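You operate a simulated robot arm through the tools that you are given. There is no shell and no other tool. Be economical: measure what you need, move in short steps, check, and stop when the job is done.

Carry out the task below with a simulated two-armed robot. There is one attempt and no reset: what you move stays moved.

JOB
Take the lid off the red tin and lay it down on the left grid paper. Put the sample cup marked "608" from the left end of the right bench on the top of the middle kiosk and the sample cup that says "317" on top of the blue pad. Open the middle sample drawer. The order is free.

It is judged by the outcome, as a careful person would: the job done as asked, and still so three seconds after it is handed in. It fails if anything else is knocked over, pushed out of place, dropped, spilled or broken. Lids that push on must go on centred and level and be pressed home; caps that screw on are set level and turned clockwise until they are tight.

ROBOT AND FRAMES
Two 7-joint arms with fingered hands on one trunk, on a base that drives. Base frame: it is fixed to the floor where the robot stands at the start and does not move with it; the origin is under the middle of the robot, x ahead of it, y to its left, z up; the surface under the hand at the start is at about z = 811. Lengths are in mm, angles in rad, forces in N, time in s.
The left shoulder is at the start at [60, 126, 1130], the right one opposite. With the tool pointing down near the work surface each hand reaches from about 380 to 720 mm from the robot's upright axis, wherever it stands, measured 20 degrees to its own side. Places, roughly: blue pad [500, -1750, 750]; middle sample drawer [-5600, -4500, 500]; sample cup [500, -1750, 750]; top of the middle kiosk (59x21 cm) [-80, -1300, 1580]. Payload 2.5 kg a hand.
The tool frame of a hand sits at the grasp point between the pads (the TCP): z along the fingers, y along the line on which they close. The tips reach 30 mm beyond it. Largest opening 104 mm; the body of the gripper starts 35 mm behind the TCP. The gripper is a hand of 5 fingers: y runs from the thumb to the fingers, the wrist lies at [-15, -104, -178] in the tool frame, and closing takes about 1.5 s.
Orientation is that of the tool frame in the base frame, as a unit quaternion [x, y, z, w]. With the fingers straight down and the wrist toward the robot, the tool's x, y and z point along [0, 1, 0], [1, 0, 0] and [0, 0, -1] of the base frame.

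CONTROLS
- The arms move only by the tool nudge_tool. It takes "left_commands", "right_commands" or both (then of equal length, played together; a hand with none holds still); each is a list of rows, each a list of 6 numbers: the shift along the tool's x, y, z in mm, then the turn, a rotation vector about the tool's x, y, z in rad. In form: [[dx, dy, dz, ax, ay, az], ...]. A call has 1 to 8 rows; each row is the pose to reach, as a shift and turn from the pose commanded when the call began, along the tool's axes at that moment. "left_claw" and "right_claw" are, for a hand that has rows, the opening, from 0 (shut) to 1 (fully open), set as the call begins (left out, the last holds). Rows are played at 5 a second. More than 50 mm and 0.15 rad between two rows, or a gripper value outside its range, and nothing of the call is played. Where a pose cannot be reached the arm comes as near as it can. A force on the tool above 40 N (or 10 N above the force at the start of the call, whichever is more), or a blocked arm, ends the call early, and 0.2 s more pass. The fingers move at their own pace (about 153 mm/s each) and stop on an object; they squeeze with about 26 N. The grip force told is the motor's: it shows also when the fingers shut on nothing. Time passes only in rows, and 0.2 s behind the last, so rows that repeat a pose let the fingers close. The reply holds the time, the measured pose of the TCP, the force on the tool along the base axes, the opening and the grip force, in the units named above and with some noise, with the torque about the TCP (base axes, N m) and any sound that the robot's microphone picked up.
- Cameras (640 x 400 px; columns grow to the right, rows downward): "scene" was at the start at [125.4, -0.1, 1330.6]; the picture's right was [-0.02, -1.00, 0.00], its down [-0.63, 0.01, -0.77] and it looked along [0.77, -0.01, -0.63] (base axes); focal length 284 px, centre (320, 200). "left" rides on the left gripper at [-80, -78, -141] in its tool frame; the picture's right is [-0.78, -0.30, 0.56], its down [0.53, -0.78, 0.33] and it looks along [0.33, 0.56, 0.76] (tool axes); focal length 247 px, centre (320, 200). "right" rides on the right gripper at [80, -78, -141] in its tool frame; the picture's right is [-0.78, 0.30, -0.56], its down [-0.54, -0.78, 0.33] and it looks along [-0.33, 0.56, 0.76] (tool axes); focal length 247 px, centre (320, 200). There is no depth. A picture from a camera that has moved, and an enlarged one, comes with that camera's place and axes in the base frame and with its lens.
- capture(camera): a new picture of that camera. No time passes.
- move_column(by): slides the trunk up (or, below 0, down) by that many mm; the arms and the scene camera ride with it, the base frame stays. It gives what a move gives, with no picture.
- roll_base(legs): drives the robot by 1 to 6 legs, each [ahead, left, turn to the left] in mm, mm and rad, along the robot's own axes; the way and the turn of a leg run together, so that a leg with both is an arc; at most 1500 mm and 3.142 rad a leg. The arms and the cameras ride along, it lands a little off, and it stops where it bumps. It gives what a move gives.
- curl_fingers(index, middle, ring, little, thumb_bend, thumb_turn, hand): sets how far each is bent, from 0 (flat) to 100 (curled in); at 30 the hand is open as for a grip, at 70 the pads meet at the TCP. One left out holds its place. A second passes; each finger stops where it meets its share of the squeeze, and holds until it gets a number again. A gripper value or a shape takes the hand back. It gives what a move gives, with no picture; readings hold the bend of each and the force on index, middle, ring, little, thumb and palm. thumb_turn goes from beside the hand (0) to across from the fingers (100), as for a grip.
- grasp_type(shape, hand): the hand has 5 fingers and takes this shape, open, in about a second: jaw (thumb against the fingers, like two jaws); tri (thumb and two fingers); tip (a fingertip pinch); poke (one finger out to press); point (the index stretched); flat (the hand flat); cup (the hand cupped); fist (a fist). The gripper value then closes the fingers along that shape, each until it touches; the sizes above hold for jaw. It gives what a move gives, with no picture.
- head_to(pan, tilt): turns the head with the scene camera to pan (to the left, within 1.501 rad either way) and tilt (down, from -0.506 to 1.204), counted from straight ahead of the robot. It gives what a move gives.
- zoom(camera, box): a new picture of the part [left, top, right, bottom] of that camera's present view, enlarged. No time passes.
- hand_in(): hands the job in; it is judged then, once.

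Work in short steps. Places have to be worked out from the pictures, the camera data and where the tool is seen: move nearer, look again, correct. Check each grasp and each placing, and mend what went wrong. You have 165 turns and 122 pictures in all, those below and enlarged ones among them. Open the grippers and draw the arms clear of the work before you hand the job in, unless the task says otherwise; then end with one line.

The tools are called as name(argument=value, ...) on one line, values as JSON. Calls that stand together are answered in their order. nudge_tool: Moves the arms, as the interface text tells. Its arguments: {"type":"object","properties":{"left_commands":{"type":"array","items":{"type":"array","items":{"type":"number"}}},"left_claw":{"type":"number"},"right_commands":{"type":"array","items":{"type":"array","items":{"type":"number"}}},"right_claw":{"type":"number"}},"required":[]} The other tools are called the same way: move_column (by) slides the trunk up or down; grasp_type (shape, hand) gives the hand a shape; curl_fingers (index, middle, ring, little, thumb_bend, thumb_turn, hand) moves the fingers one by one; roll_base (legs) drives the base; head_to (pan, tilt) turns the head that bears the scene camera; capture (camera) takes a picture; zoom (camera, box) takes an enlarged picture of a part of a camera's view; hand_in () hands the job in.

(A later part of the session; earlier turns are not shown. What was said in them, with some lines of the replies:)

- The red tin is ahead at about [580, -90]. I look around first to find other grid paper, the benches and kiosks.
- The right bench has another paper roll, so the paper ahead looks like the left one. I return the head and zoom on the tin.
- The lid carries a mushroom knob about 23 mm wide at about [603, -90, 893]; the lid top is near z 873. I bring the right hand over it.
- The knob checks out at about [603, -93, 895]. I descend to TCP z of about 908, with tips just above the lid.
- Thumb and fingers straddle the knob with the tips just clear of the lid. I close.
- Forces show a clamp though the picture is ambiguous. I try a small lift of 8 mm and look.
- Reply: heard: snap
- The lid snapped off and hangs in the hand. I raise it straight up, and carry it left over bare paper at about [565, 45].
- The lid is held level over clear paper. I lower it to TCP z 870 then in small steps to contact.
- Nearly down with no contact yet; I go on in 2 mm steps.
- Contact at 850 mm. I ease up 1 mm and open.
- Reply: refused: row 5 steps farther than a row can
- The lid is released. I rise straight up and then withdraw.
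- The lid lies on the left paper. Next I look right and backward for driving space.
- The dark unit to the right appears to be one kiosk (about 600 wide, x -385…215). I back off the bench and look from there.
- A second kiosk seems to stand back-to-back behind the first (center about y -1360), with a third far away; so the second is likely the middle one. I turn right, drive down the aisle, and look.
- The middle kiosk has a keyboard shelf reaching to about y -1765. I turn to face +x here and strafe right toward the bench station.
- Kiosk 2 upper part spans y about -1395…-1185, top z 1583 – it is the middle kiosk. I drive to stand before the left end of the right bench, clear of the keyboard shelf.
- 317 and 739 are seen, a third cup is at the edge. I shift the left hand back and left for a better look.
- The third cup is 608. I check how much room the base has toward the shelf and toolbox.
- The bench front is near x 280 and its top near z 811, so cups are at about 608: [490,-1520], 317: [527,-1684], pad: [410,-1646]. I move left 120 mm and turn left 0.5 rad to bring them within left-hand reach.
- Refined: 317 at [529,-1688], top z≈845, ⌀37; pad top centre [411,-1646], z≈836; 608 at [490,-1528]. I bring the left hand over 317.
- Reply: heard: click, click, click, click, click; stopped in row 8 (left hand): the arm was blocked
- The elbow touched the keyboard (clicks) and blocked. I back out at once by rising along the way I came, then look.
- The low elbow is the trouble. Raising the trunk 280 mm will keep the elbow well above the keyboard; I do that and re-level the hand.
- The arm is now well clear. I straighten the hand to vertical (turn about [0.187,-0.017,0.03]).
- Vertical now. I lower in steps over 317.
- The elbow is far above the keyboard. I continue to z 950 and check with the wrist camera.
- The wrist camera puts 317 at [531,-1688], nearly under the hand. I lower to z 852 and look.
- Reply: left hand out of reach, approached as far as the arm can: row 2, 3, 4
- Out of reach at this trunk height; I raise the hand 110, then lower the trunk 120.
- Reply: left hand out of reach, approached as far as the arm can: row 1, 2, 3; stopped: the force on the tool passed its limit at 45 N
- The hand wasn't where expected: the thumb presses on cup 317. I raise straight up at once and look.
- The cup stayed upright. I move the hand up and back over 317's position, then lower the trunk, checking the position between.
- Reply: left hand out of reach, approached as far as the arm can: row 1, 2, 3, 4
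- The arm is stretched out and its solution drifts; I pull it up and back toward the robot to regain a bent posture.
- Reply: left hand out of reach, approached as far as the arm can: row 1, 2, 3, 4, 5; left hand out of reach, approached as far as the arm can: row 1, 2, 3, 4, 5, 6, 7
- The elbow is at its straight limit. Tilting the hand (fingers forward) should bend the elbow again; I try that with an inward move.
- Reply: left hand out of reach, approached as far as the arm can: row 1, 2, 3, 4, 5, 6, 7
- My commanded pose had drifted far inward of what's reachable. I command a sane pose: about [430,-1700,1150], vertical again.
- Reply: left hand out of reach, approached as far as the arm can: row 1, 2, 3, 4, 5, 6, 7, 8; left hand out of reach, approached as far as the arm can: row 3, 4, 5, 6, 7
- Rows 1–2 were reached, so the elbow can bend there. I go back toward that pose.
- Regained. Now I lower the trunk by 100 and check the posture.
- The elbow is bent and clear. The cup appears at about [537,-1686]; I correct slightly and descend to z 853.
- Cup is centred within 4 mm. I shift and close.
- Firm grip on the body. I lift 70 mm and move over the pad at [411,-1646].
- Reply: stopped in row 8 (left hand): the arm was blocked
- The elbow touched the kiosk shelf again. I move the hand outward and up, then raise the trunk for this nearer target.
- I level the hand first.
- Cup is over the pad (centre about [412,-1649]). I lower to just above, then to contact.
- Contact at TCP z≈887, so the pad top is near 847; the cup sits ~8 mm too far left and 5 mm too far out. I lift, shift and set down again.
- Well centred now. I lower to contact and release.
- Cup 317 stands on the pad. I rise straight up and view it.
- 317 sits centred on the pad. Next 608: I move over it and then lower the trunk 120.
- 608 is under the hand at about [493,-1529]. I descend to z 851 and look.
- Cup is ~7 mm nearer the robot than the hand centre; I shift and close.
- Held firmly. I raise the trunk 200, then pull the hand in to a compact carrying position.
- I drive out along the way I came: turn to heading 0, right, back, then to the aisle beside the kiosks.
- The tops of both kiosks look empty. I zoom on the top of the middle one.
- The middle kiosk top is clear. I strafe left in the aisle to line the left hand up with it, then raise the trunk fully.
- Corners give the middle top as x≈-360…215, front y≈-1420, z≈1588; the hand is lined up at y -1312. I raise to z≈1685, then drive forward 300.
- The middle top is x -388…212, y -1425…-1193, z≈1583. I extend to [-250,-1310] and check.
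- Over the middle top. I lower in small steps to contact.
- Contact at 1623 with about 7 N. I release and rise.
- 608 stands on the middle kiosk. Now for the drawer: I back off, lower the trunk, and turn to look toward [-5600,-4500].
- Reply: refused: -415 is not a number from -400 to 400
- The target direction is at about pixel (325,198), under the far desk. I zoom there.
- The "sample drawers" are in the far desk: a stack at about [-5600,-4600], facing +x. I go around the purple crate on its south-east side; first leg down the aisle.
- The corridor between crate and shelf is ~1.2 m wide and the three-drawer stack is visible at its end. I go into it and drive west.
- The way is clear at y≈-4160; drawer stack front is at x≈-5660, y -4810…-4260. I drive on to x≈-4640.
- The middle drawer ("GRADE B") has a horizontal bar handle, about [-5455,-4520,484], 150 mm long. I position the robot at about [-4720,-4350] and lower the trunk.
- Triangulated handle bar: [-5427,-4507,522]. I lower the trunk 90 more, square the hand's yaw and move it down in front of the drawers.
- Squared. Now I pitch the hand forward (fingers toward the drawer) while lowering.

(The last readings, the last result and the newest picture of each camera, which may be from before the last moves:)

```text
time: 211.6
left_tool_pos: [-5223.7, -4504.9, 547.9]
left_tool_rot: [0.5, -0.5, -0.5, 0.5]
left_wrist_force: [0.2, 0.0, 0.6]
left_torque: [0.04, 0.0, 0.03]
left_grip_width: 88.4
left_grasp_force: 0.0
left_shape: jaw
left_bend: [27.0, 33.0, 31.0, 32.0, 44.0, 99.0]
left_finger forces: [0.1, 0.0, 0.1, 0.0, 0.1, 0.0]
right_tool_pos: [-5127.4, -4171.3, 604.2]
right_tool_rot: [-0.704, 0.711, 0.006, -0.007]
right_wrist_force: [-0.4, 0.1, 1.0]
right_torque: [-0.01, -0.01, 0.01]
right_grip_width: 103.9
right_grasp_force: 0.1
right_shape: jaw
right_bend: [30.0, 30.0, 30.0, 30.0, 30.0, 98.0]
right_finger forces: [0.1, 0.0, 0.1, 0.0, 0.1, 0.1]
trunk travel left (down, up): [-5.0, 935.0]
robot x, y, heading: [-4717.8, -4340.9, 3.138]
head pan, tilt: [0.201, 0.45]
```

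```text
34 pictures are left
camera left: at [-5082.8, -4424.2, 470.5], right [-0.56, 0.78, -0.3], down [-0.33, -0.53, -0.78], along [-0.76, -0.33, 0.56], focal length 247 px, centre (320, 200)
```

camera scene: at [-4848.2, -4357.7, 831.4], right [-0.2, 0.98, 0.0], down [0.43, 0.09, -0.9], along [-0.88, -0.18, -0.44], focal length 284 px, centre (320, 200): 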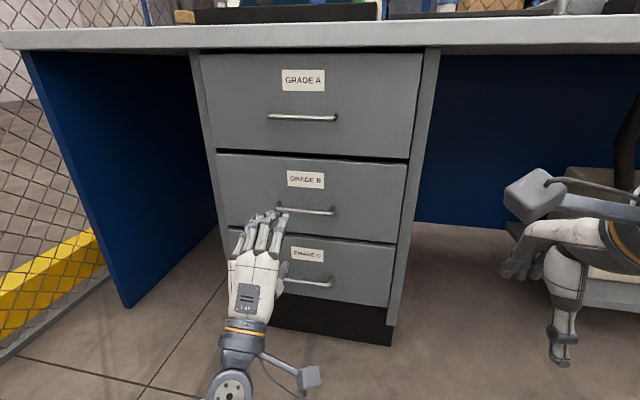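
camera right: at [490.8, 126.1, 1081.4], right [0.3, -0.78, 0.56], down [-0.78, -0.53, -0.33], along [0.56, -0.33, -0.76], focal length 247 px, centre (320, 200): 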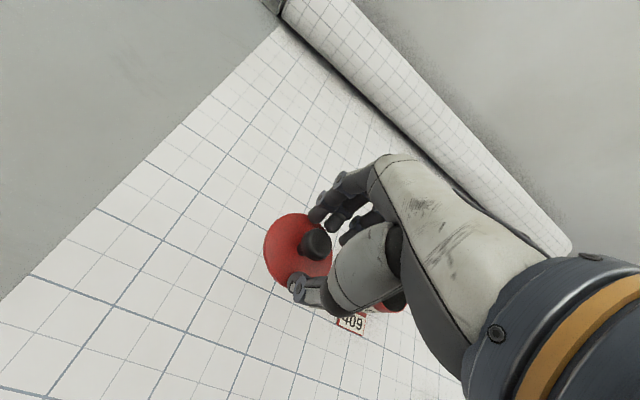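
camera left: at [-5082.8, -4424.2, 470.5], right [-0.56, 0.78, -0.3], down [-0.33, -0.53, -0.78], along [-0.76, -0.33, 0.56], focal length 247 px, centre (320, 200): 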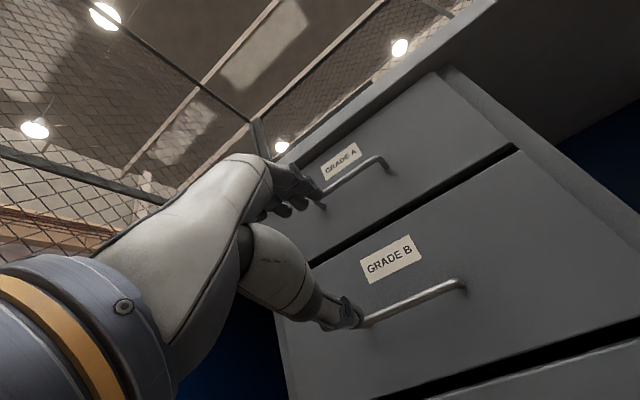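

The hand is level, fingers forward; bar estimated at [-5440,-4507,512]. I lower 36 mm and approach to x -5385.

nudge_tool(left_commands=[[0, -18, 30, 0, 0, 0], [0, -36, 70, 0, 0, 0], [0, -36, 115, 0, 0, 0], [0, -36, 160, 0, 0, 0]])

capture(camera="left")

zoom(camera="scene", box=[220, 140, 400, 290])

```text
time: 212.6
left_tool_pos: [-5381.5, -4508.0, 514.4]
left_tool_rot: [-0.499, 0.499, 0.502, -0.5]
left_wrist_force: [1.0, -0.1, 0.4]
left_torque: [0.0, -0.02, -0.01]
left_grip_width: 88.3
left_grasp_force: 0.1
left_shape: jaw
left_bend: [27.0, 33.0, 31.0, 32.0, 44.0, 99.0]
left_finger forces: [0.0, 0.1, 0.0, 0.0, 0.1, 0.0]
right_tool_pos: [-5127.1, -4173.0, 604.7]
right_tool_rot: [-0.704, 0.71, 0.007, -0.007]
right_wrist_force: [0.2, 0.6, 0.3]
right_torque: [-0.01, 0.0, -0.03]
right_grip_width: 104.0
right_grasp_force: 0.0
right_shape: jaw
right_bend: [30.0, 30.0, 30.0, 30.0, 30.0, 98.0]
right_finger forces: [0.0, 0.0, 0.0, 0.0, 0.0, 0.1]
trunk travel left (down, up): [-5.0, 935.0]
robot x, y, heading: [-4719.8, -4342.1, 3.137]
head pan, tilt: [0.201, 0.45]
```

```text
33 pictures are left
camera left: at [-5240.0, -4427.4, 435.7], right [-0.56, 0.78, -0.29], down [-0.34, -0.53, -0.78], along [-0.76, -0.33, 0.56], focal length 247 px, centre (320, 200)
```

left: 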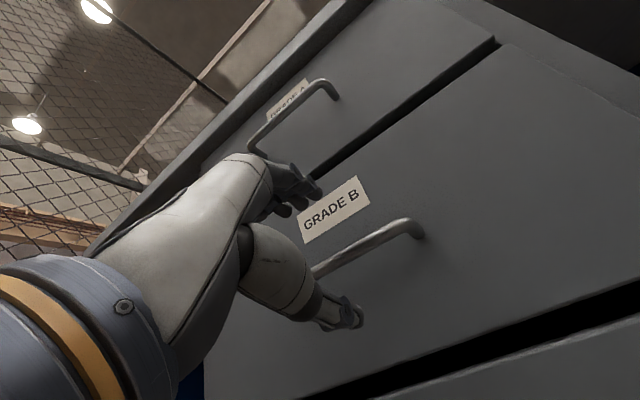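

```text
2.67 times, centred on (310, 215) of scene
camera zoom: at [-4848.2, -4357.7, 831.4], right [-0.2, 0.98, 0.0], down [0.43, 0.09, -0.9], along [-0.88, -0.18, -0.44], focal length 757 px, centre (347, 160)
```

zoom: 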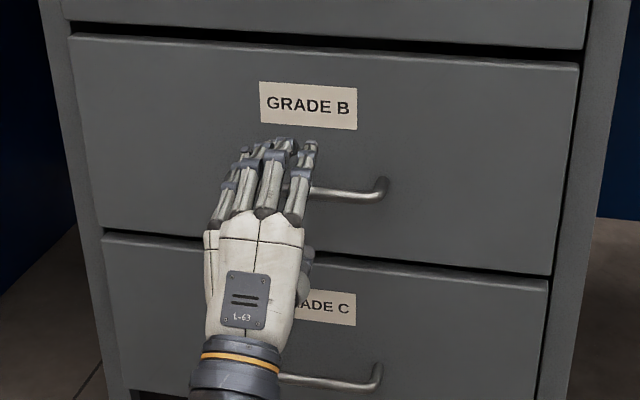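

The bar lies right between thumb and fingers, about 56 mm ahead of the TCP. I advance 44 mm.

nudge_tool(left_commands=[[0, -1, 20, 0, 0, 0], [0, -1, 36, 0, 0, 0], [0, -1, 44, 0, 0, 0]])

zoom(camera="left", box=[220, 130, 420, 330])

```text
time: 213.4
left_tool_pos: [-5428.8, -4506.1, 512.3]
left_tool_rot: [-0.498, 0.5, 0.502, -0.5]
left_wrist_force: [0.5, 0.1, 0.3]
left_torque: [0.01, 0.01, 0.01]
left_grip_width: 88.1
left_grasp_force: 0.1
left_shape: jaw
left_bend: [27.0, 33.0, 31.0, 32.0, 44.0, 99.0]
left_finger forces: [0.0, 0.0, 0.0, 0.0, 0.0, 0.0]
right_tool_pos: [-5126.1, -4171.6, 604.4]
right_tool_rot: [-0.704, 0.71, 0.006, -0.008]
right_wrist_force: [-0.9, -0.3, 0.5]
right_torque: [-0.02, 0.01, 0.03]
right_grip_width: 103.9
right_grasp_force: 0.0
right_shape: jaw
right_bend: [30.0, 30.0, 30.0, 30.0, 30.0, 98.0]
right_finger forces: [0.0, 0.1, 0.0, 0.0, 0.1, 0.0]
trunk travel left (down, up): [-5.0, 935.0]
robot x, y, heading: [-4715.5, -4342.7, 3.138]
head pan, tilt: [0.201, 0.45]
```

```text
2.00 times, centred on (320, 230) of left
camera zoom: at [-5287.4, -4425.9, 433.8], right [-0.56, 0.78, -0.3], down [-0.33, -0.53, -0.78], along [-0.76, -0.33, 0.56], focal length 494 px, centre (320, 140)
```

zoom: 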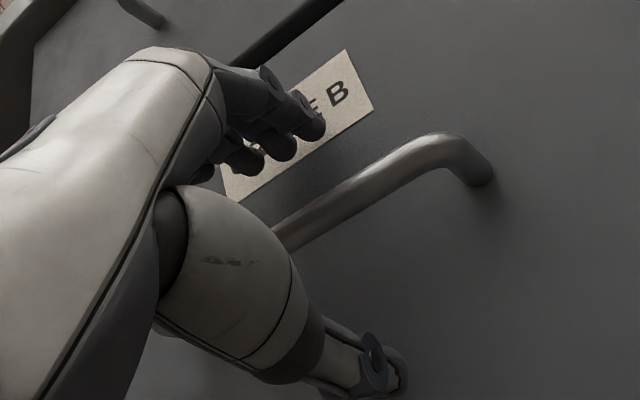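

The bar is between thumb and fingers with no contact. I close the hand.

nudge_tool(left_commands=[[0, 0, 0, 0, 0, 0], [0, 0, 0, 0, 0, 0], [0, 0, 0, 0, 0, 0], [0, 0, 0, 0, 0, 0], [0, 0, 0, 0, 0, 0], [0, 0, 0, 0, 0, 0], [0, 0, 0, 0, 0, 0], [0, 0, 0, 0, 0, 0]], left_claw=0)

zoom(camera="left", box=[220, 130, 420, 330])

```text
time: 215.2
left_tool_pos: [-5429.7, -4505.8, 509.1]
left_tool_rot: [-0.499, 0.501, 0.5, -0.499]
left_wrist_force: [-0.9, 1.8, -3.9]
left_torque: [-0.1, 0.01, 0.02]
left_grip_width: 0.0
left_grasp_force: 26.1
left_shape: jaw
left_bend: [70.0, 70.0, 70.0, 70.0, 72.0, 100.0]
left_finger forces: [2.0, 0.0, 0.0, 2.6, 5.6, 0.1]
right_tool_pos: [-5126.7, -4171.4, 604.0]
right_tool_rot: [-0.704, 0.71, 0.006, -0.007]
right_wrist_force: [-1.1, 0.6, -0.1]
right_torque: [0.03, -0.01, 0.0]
right_grip_width: 103.9
right_grasp_force: 0.2
right_shape: jaw
right_bend: [30.0, 30.0, 30.0, 30.0, 30.0, 98.0]
right_finger forces: [0.0, 0.0, 0.0, 0.0, 0.0, 0.0]
trunk travel left (down, up): [-5.0, 935.0]
robot x, y, heading: [-4716.9, -4336.8, 3.139]
head pan, tilt: [0.201, 0.45]
```

```text
2.00 times, centred on (320, 230) of left
camera zoom: at [-5287.3, -4425.9, 433.2], right [-0.56, 0.78, -0.3], down [-0.33, -0.53, -0.78], along [-0.76, -0.33, 0.56], focal length 494 px, centre (320, 140)
```

zoom: 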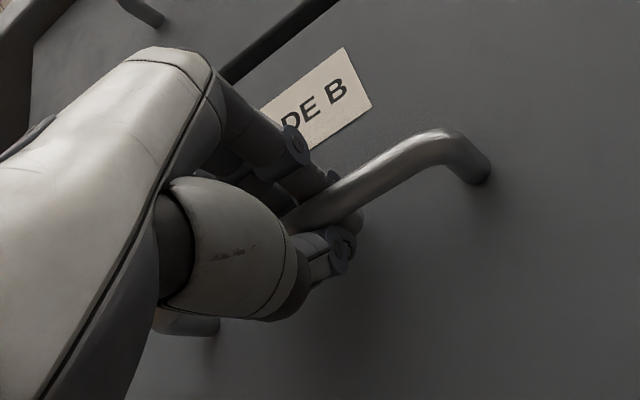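

Fingers and thumb are closed around behind the bar (hooked). I pull back gently 60 mm.

nudge_tool(left_commands=[[0, 0, -8, 0, 0, 0], [0, 0, -16, 0, 0, 0], [0, 0, -26, 0, 0, 0], [0, 0, -38, 0, 0, 0], [0, 0, -50, 0, 0, 0], [0, 0, -62, 0, 0, 0]])

capture(camera="scene")

```text
time: 216.6
left_tool_pos: [-5368.0, -4505.3, 510.2]
left_tool_rot: [-0.5, 0.499, 0.5, -0.5]
left_wrist_force: [-0.8, -2.8, -3.4]
left_torque: [-0.11, -0.01, -0.02]
left_grip_width: 0.0
left_grasp_force: 25.7
left_shape: jaw
left_bend: [70.0, 70.0, 70.0, 70.0, 72.0, 100.0]
left_finger forces: [2.0, 0.0, 0.0, 2.5, 5.9, 0.0]
right_tool_pos: [-5127.1, -4172.7, 605.1]
right_tool_rot: [-0.704, 0.71, 0.005, -0.007]
right_wrist_force: [0.1, -0.8, -0.3]
right_torque: [0.0, 0.02, -0.01]
right_grip_width: 104.1
right_grasp_force: 0.1
right_shape: jaw
right_bend: [30.0, 30.0, 30.0, 30.0, 30.0, 98.0]
right_finger forces: [0.0, 0.1, 0.0, 0.0, 0.1, 0.0]
trunk travel left (down, up): [-5.0, 935.0]
robot x, y, heading: [-4718.7, -4341.1, 3.142]
head pan, tilt: [0.201, 0.45]
```

```text
29 pictures are left
camera scene: at [-4848.4, -4357.8, 831.3], right [-0.2, 0.98, 0.0], down [0.43, 0.09, -0.9], along [-0.88, -0.18, -0.44], focal length 284 px, centre (320, 200)
```

scene: 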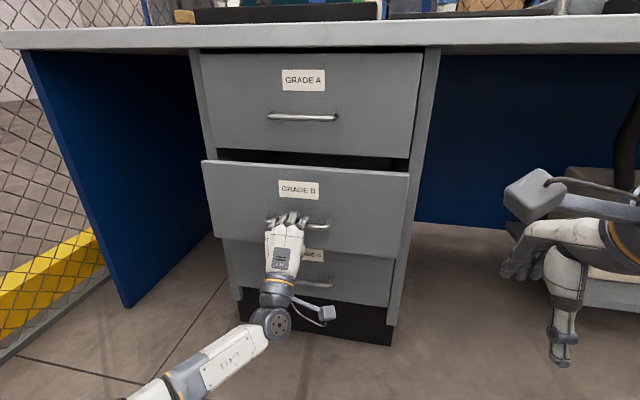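

The drawer opens. I keep pulling another 160 mm.

nudge_tool(left_commands=[[0, 0, -20, 0, 0, 0], [0, 0, -40, 0, 0, 0], [0, 0, -60, 0, 0, 0], [0, 0, -80, 0, 0, 0], [0, 0, -100, 0, 0, 0], [0, 0, -120, 0, 0, 0], [0, 0, -140, 0, 0, 0], [0, 0, -160, 0, 0, 0]])

capture(camera="scene")

```text
time: 218.4
left_tool_pos: [-5206.3, -4506.4, 510.0]
left_tool_rot: [-0.5, 0.501, 0.501, -0.499]
left_wrist_force: [0.9, 3.3, -1.6]
left_torque: [-0.12, -0.01, 0.0]
left_grip_width: 0.2
left_grasp_force: 25.9
left_shape: jaw
left_bend: [70.0, 70.0, 70.0, 70.0, 72.0, 100.0]
left_finger forces: [2.0, 0.1, 0.0, 2.5, 4.8, 0.0]
right_tool_pos: [-5125.9, -4171.8, 605.2]
right_tool_rot: [-0.704, 0.71, 0.006, -0.008]
right_wrist_force: [0.0, -0.3, 0.8]
right_torque: [0.01, -0.03, 0.01]
right_grip_width: 103.6
right_grasp_force: 0.1
right_shape: jaw
right_bend: [30.0, 30.0, 30.0, 30.0, 30.0, 98.0]
right_finger forces: [0.1, 0.1, 0.0, 0.1, 0.1, 0.1]
trunk travel left (down, up): [-5.0, 935.0]
robot x, y, heading: [-4721.1, -4341.9, 3.139]
head pan, tilt: [0.201, 0.45]
```

```text
28 pictures are left
camera scene: at [-4848.2, -4357.6, 831.4], right [-0.2, 0.98, 0.0], down [0.43, 0.09, -0.9], along [-0.88, -0.18, -0.44], focal length 284 px, centre (320, 200)
```

scene: 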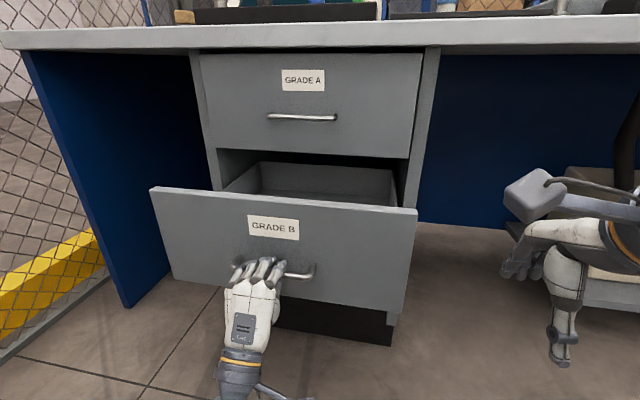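

Open about 220 mm. I try 60 mm more, within the force limit.

nudge_tool(left_commands=[[0, 0, -12, 0, 0, 0], [0, 0, -24, 0, 0, 0], [0, 0, -36, 0, 0, 0], [0, 0, -48, 0, 0, 0], [0, 0, -60, 0, 0, 0], [0, 0, -72, 0, 0, 0]])

capture(camera="left")

```text
time: 219.8
left_tool_pos: [-5134.5, -4504.3, 510.0]
left_tool_rot: [-0.5, 0.5, 0.5, -0.5]
left_wrist_force: [0.0, -3.2, -1.3]
left_torque: [-0.06, 0.01, -0.04]
left_grip_width: 0.0
left_grasp_force: 25.6
left_shape: jaw
left_bend: [70.0, 70.0, 70.0, 70.0, 72.0, 100.0]
left_finger forces: [2.2, 0.0, 0.0, 2.3, 5.0, 0.0]
right_tool_pos: [-5125.4, -4170.3, 604.3]
right_tool_rot: [-0.704, 0.71, 0.006, -0.006]
right_wrist_force: [-0.1, 0.1, 0.4]
right_torque: [0.0, 0.0, 0.0]
right_grip_width: 104.2
right_grasp_force: 0.2
right_shape: jaw
right_bend: [30.0, 30.0, 30.0, 30.0, 30.0, 98.0]
right_finger forces: [0.0, 0.0, 0.0, 0.0, 0.1, 0.0]
trunk travel left (down, up): [-5.0, 935.0]
robot x, y, heading: [-4721.7, -4344.4, 3.139]
head pan, tilt: [0.201, 0.45]
```

```text
27 pictures are left
camera left: at [-4992.7, -4424.5, 432.0], right [-0.56, 0.78, -0.3], down [-0.33, -0.53, -0.78], along [-0.76, -0.33, 0.56], focal length 247 px, centre (320, 200)
```

left: 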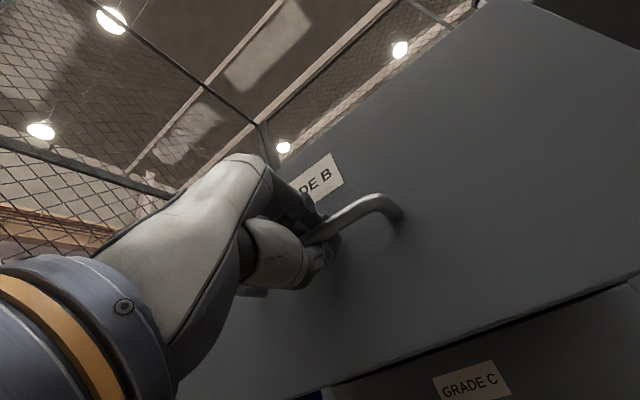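

About 295 mm open. I open the hand, then back off by driving backward.

nudge_tool(left_commands=[[0, 0, 0, 0, 0, 0], [0, 0, 0, 0, 0, 0], [0, 0, 0, 0, 0, 0], [0, 0, 0, 0, 0, 0], [0, 0, 0, 0, 0, 0]], left_claw=0.85)

zoom(camera="left", box=[220, 130, 420, 330])

```text
time: 221.0
left_tool_pos: [-5134.8, -4505.5, 511.0]
left_tool_rot: [0.5, -0.499, -0.5, 0.501]
left_wrist_force: [0.5, 0.4, 0.6]
left_torque: [0.01, -0.01, 0.0]
left_grip_width: 88.2
left_grasp_force: 0.1
left_shape: jaw
left_bend: [27.0, 33.0, 31.0, 32.0, 44.0, 99.0]
left_finger forces: [0.1, 0.1, 0.1, 0.1, 0.1, 0.1]
right_tool_pos: [-5126.8, -4171.7, 604.2]
right_tool_rot: [-0.704, 0.71, 0.006, -0.007]
right_wrist_force: [0.2, 0.3, -0.8]
right_torque: [0.03, -0.01, 0.0]
right_grip_width: 103.9
right_grasp_force: 0.1
right_shape: jaw
right_bend: [30.0, 30.0, 30.0, 30.0, 30.0, 98.0]
right_finger forces: [0.0, 0.1, 0.0, 0.1, 0.0, 0.1]
trunk travel left (down, up): [-5.0, 935.0]
robot x, y, heading: [-4716.3, -4340.3, 3.139]
head pan, tilt: [0.201, 0.45]
```

```text
2.00 times, centred on (320, 230) of left
camera zoom: at [-4993.0, -4424.5, 432.0], right [-0.56, 0.78, -0.3], down [-0.33, -0.53, -0.78], along [-0.76, -0.33, 0.56], focal length 494 px, centre (320, 140)
```

zoom: 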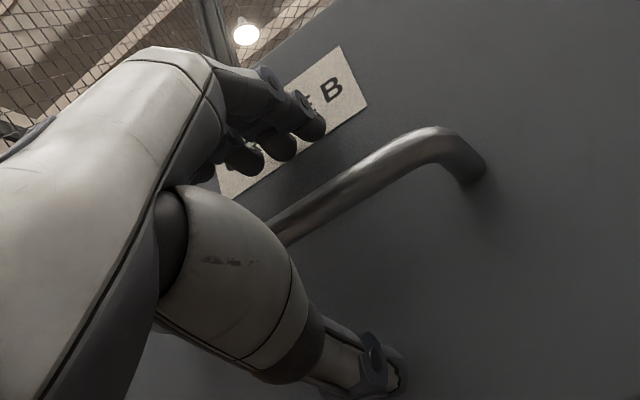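

The hand is clear of the bar. I drive straight back, then slightly right, and check the drawer.

roll_base(legs=[[-130, 0, 0], [-120, -120, 0]])

capture(camera="scene")

```text
time: 222.4
left_tool_pos: [-5004.4, -4502.9, 509.2]
left_tool_rot: [-0.5, 0.5, 0.5, -0.499]
left_wrist_force: [-0.2, -0.3, 0.0]
left_torque: [0.0, -0.05, -0.03]
left_grip_width: 88.2
left_grasp_force: 0.0
left_shape: jaw
left_bend: [27.0, 33.0, 31.0, 32.0, 44.0, 99.0]
left_finger forces: [0.0, 0.0, 0.0, 0.1, 0.0, 0.0]
right_tool_pos: [-4996.6, -4170.7, 604.0]
right_tool_rot: [-0.704, 0.71, 0.005, -0.007]
right_wrist_force: [-0.5, -0.3, -0.2]
right_torque: [0.04, 0.02, 0.04]
right_grip_width: 103.8
right_grasp_force: 0.0
right_shape: jaw
right_bend: [30.0, 30.0, 30.0, 30.0, 30.0, 98.0]
right_finger forces: [0.0, 0.0, 0.0, 0.1, 0.1, 0.0]
trunk travel left (down, up): [-5.0, 935.0]
robot x, y, heading: [-4589.4, -4340.3, 3.14]
head pan, tilt: [0.201, 0.45]
stopped in leg 1: the robot was blocked; the commanded pose is now the measured one
```

```text
25 pictures are left
camera scene: at [-4718.8, -4356.3, 831.4], right [-0.2, 0.98, 0.0], down [0.43, 0.09, -0.9], along [-0.88, -0.18, -0.44], focal length 284 px, centre (320, 200)
```

scene: 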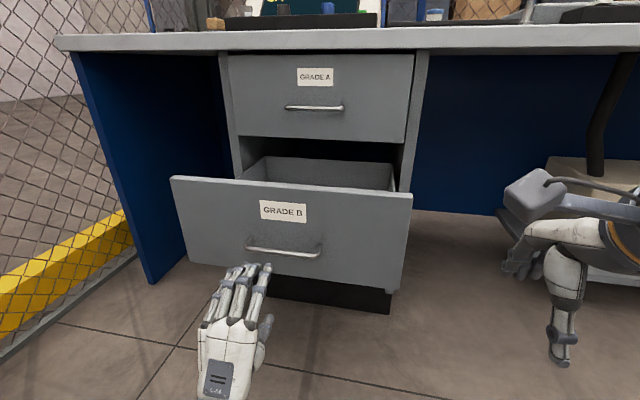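

The drawer is open and the hand free; the elbow lightly met the desk behind on the left. I ease forward-right off it and check that desk.

roll_base(legs=[[15, -100, 0]])

head_to(pan=1.5, tilt=0.1)

capture(camera="scene")

```text
time: 223.6
left_tool_pos: [-5018.9, -4405.0, 510.3]
left_tool_rot: [-0.499, 0.5, 0.501, -0.5]
left_wrist_force: [0.9, 0.7, -0.7]
left_torque: [-0.04, 0.0, 0.0]
left_grip_width: 88.3
left_grasp_force: 0.0
left_shape: jaw
left_bend: [27.0, 33.0, 31.0, 32.0, 44.0, 99.0]
left_finger forces: [0.0, 0.0, 0.1, 0.0, 0.0, 0.0]
right_tool_pos: [-5010.3, -4071.0, 604.8]
right_tool_rot: [-0.704, 0.71, 0.006, -0.007]
right_wrist_force: [0.2, 0.1, -0.3]
right_torque: [-0.03, 0.04, -0.01]
right_grip_width: 104.1
right_grasp_force: 0.0
right_shape: jaw
right_bend: [30.0, 30.0, 30.0, 30.0, 30.0, 98.0]
right_finger forces: [0.1, 0.0, 0.1, 0.0, 0.1, 0.0]
trunk travel left (down, up): [-5.0, 935.0]
robot x, y, heading: [-4601.7, -4244.2, 3.139]
head pan, tilt: [0.201, 0.45]
```

```text
time: 225.0
left_tool_pos: [-5018.8, -4403.7, 509.0]
left_tool_rot: [-0.5, 0.5, 0.5, -0.5]
left_wrist_force: [0.1, -0.4, 0.2]
left_torque: [0.02, 0.0, -0.03]
left_grip_width: 88.6
left_grasp_force: 0.0
left_shape: jaw
left_bend: [27.0, 33.0, 31.0, 32.0, 44.0, 99.0]
left_finger forces: [0.0, 0.0, 0.1, 0.0, 0.1, 0.0]
right_tool_pos: [-5009.4, -4072.1, 604.7]
right_tool_rot: [-0.704, 0.71, 0.006, -0.007]
right_wrist_force: [-0.5, 0.4, -0.4]
right_torque: [0.01, 0.0, -0.03]
right_grip_width: 104.1
right_grasp_force: 0.1
right_shape: jaw
right_bend: [30.0, 30.0, 30.0, 30.0, 30.0, 98.0]
right_finger forces: [0.1, 0.1, 0.0, 0.1, 0.0, 0.1]
trunk travel left (down, up): [-5.0, 935.0]
robot x, y, heading: [-4598.9, -4241.2, 3.143]
head pan, tilt: [1.499, 0.099]
```

```text
24 pictures are left
camera scene: at [-4648.9, -4331.3, 864.0], right [-1.0, 0.08, 0.0], down [0.01, 0.1, -0.99], along [-0.07, -0.99, -0.1], focal length 284 px, centre (320, 200)
```

scene: 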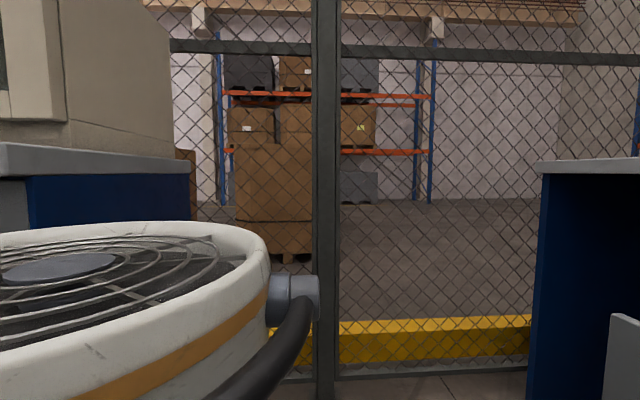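

The desk behind is undisturbed, the drawer is open, both hands are open and clear. I hand in.

hand_in()

```text
The job is handed in.
```

I did all four parts and handed the job in: the red tin's lid is on the left grid paper, cup 317 is on the blue pad, cup 608 is on top of the middle kiosk, and the middle drawer ("GRADE B") is open about 295 mm. Along the way the left arm twice bumped the kiosk's keyboard and shelf (a few keys were pressed and the screen came on), its thumb pressed on cup 317 and shifted it a few mm before I placed it, and the robot was stopped once, probably by the left elbow on the microwave desk; the pictures showed nothing knocked over.
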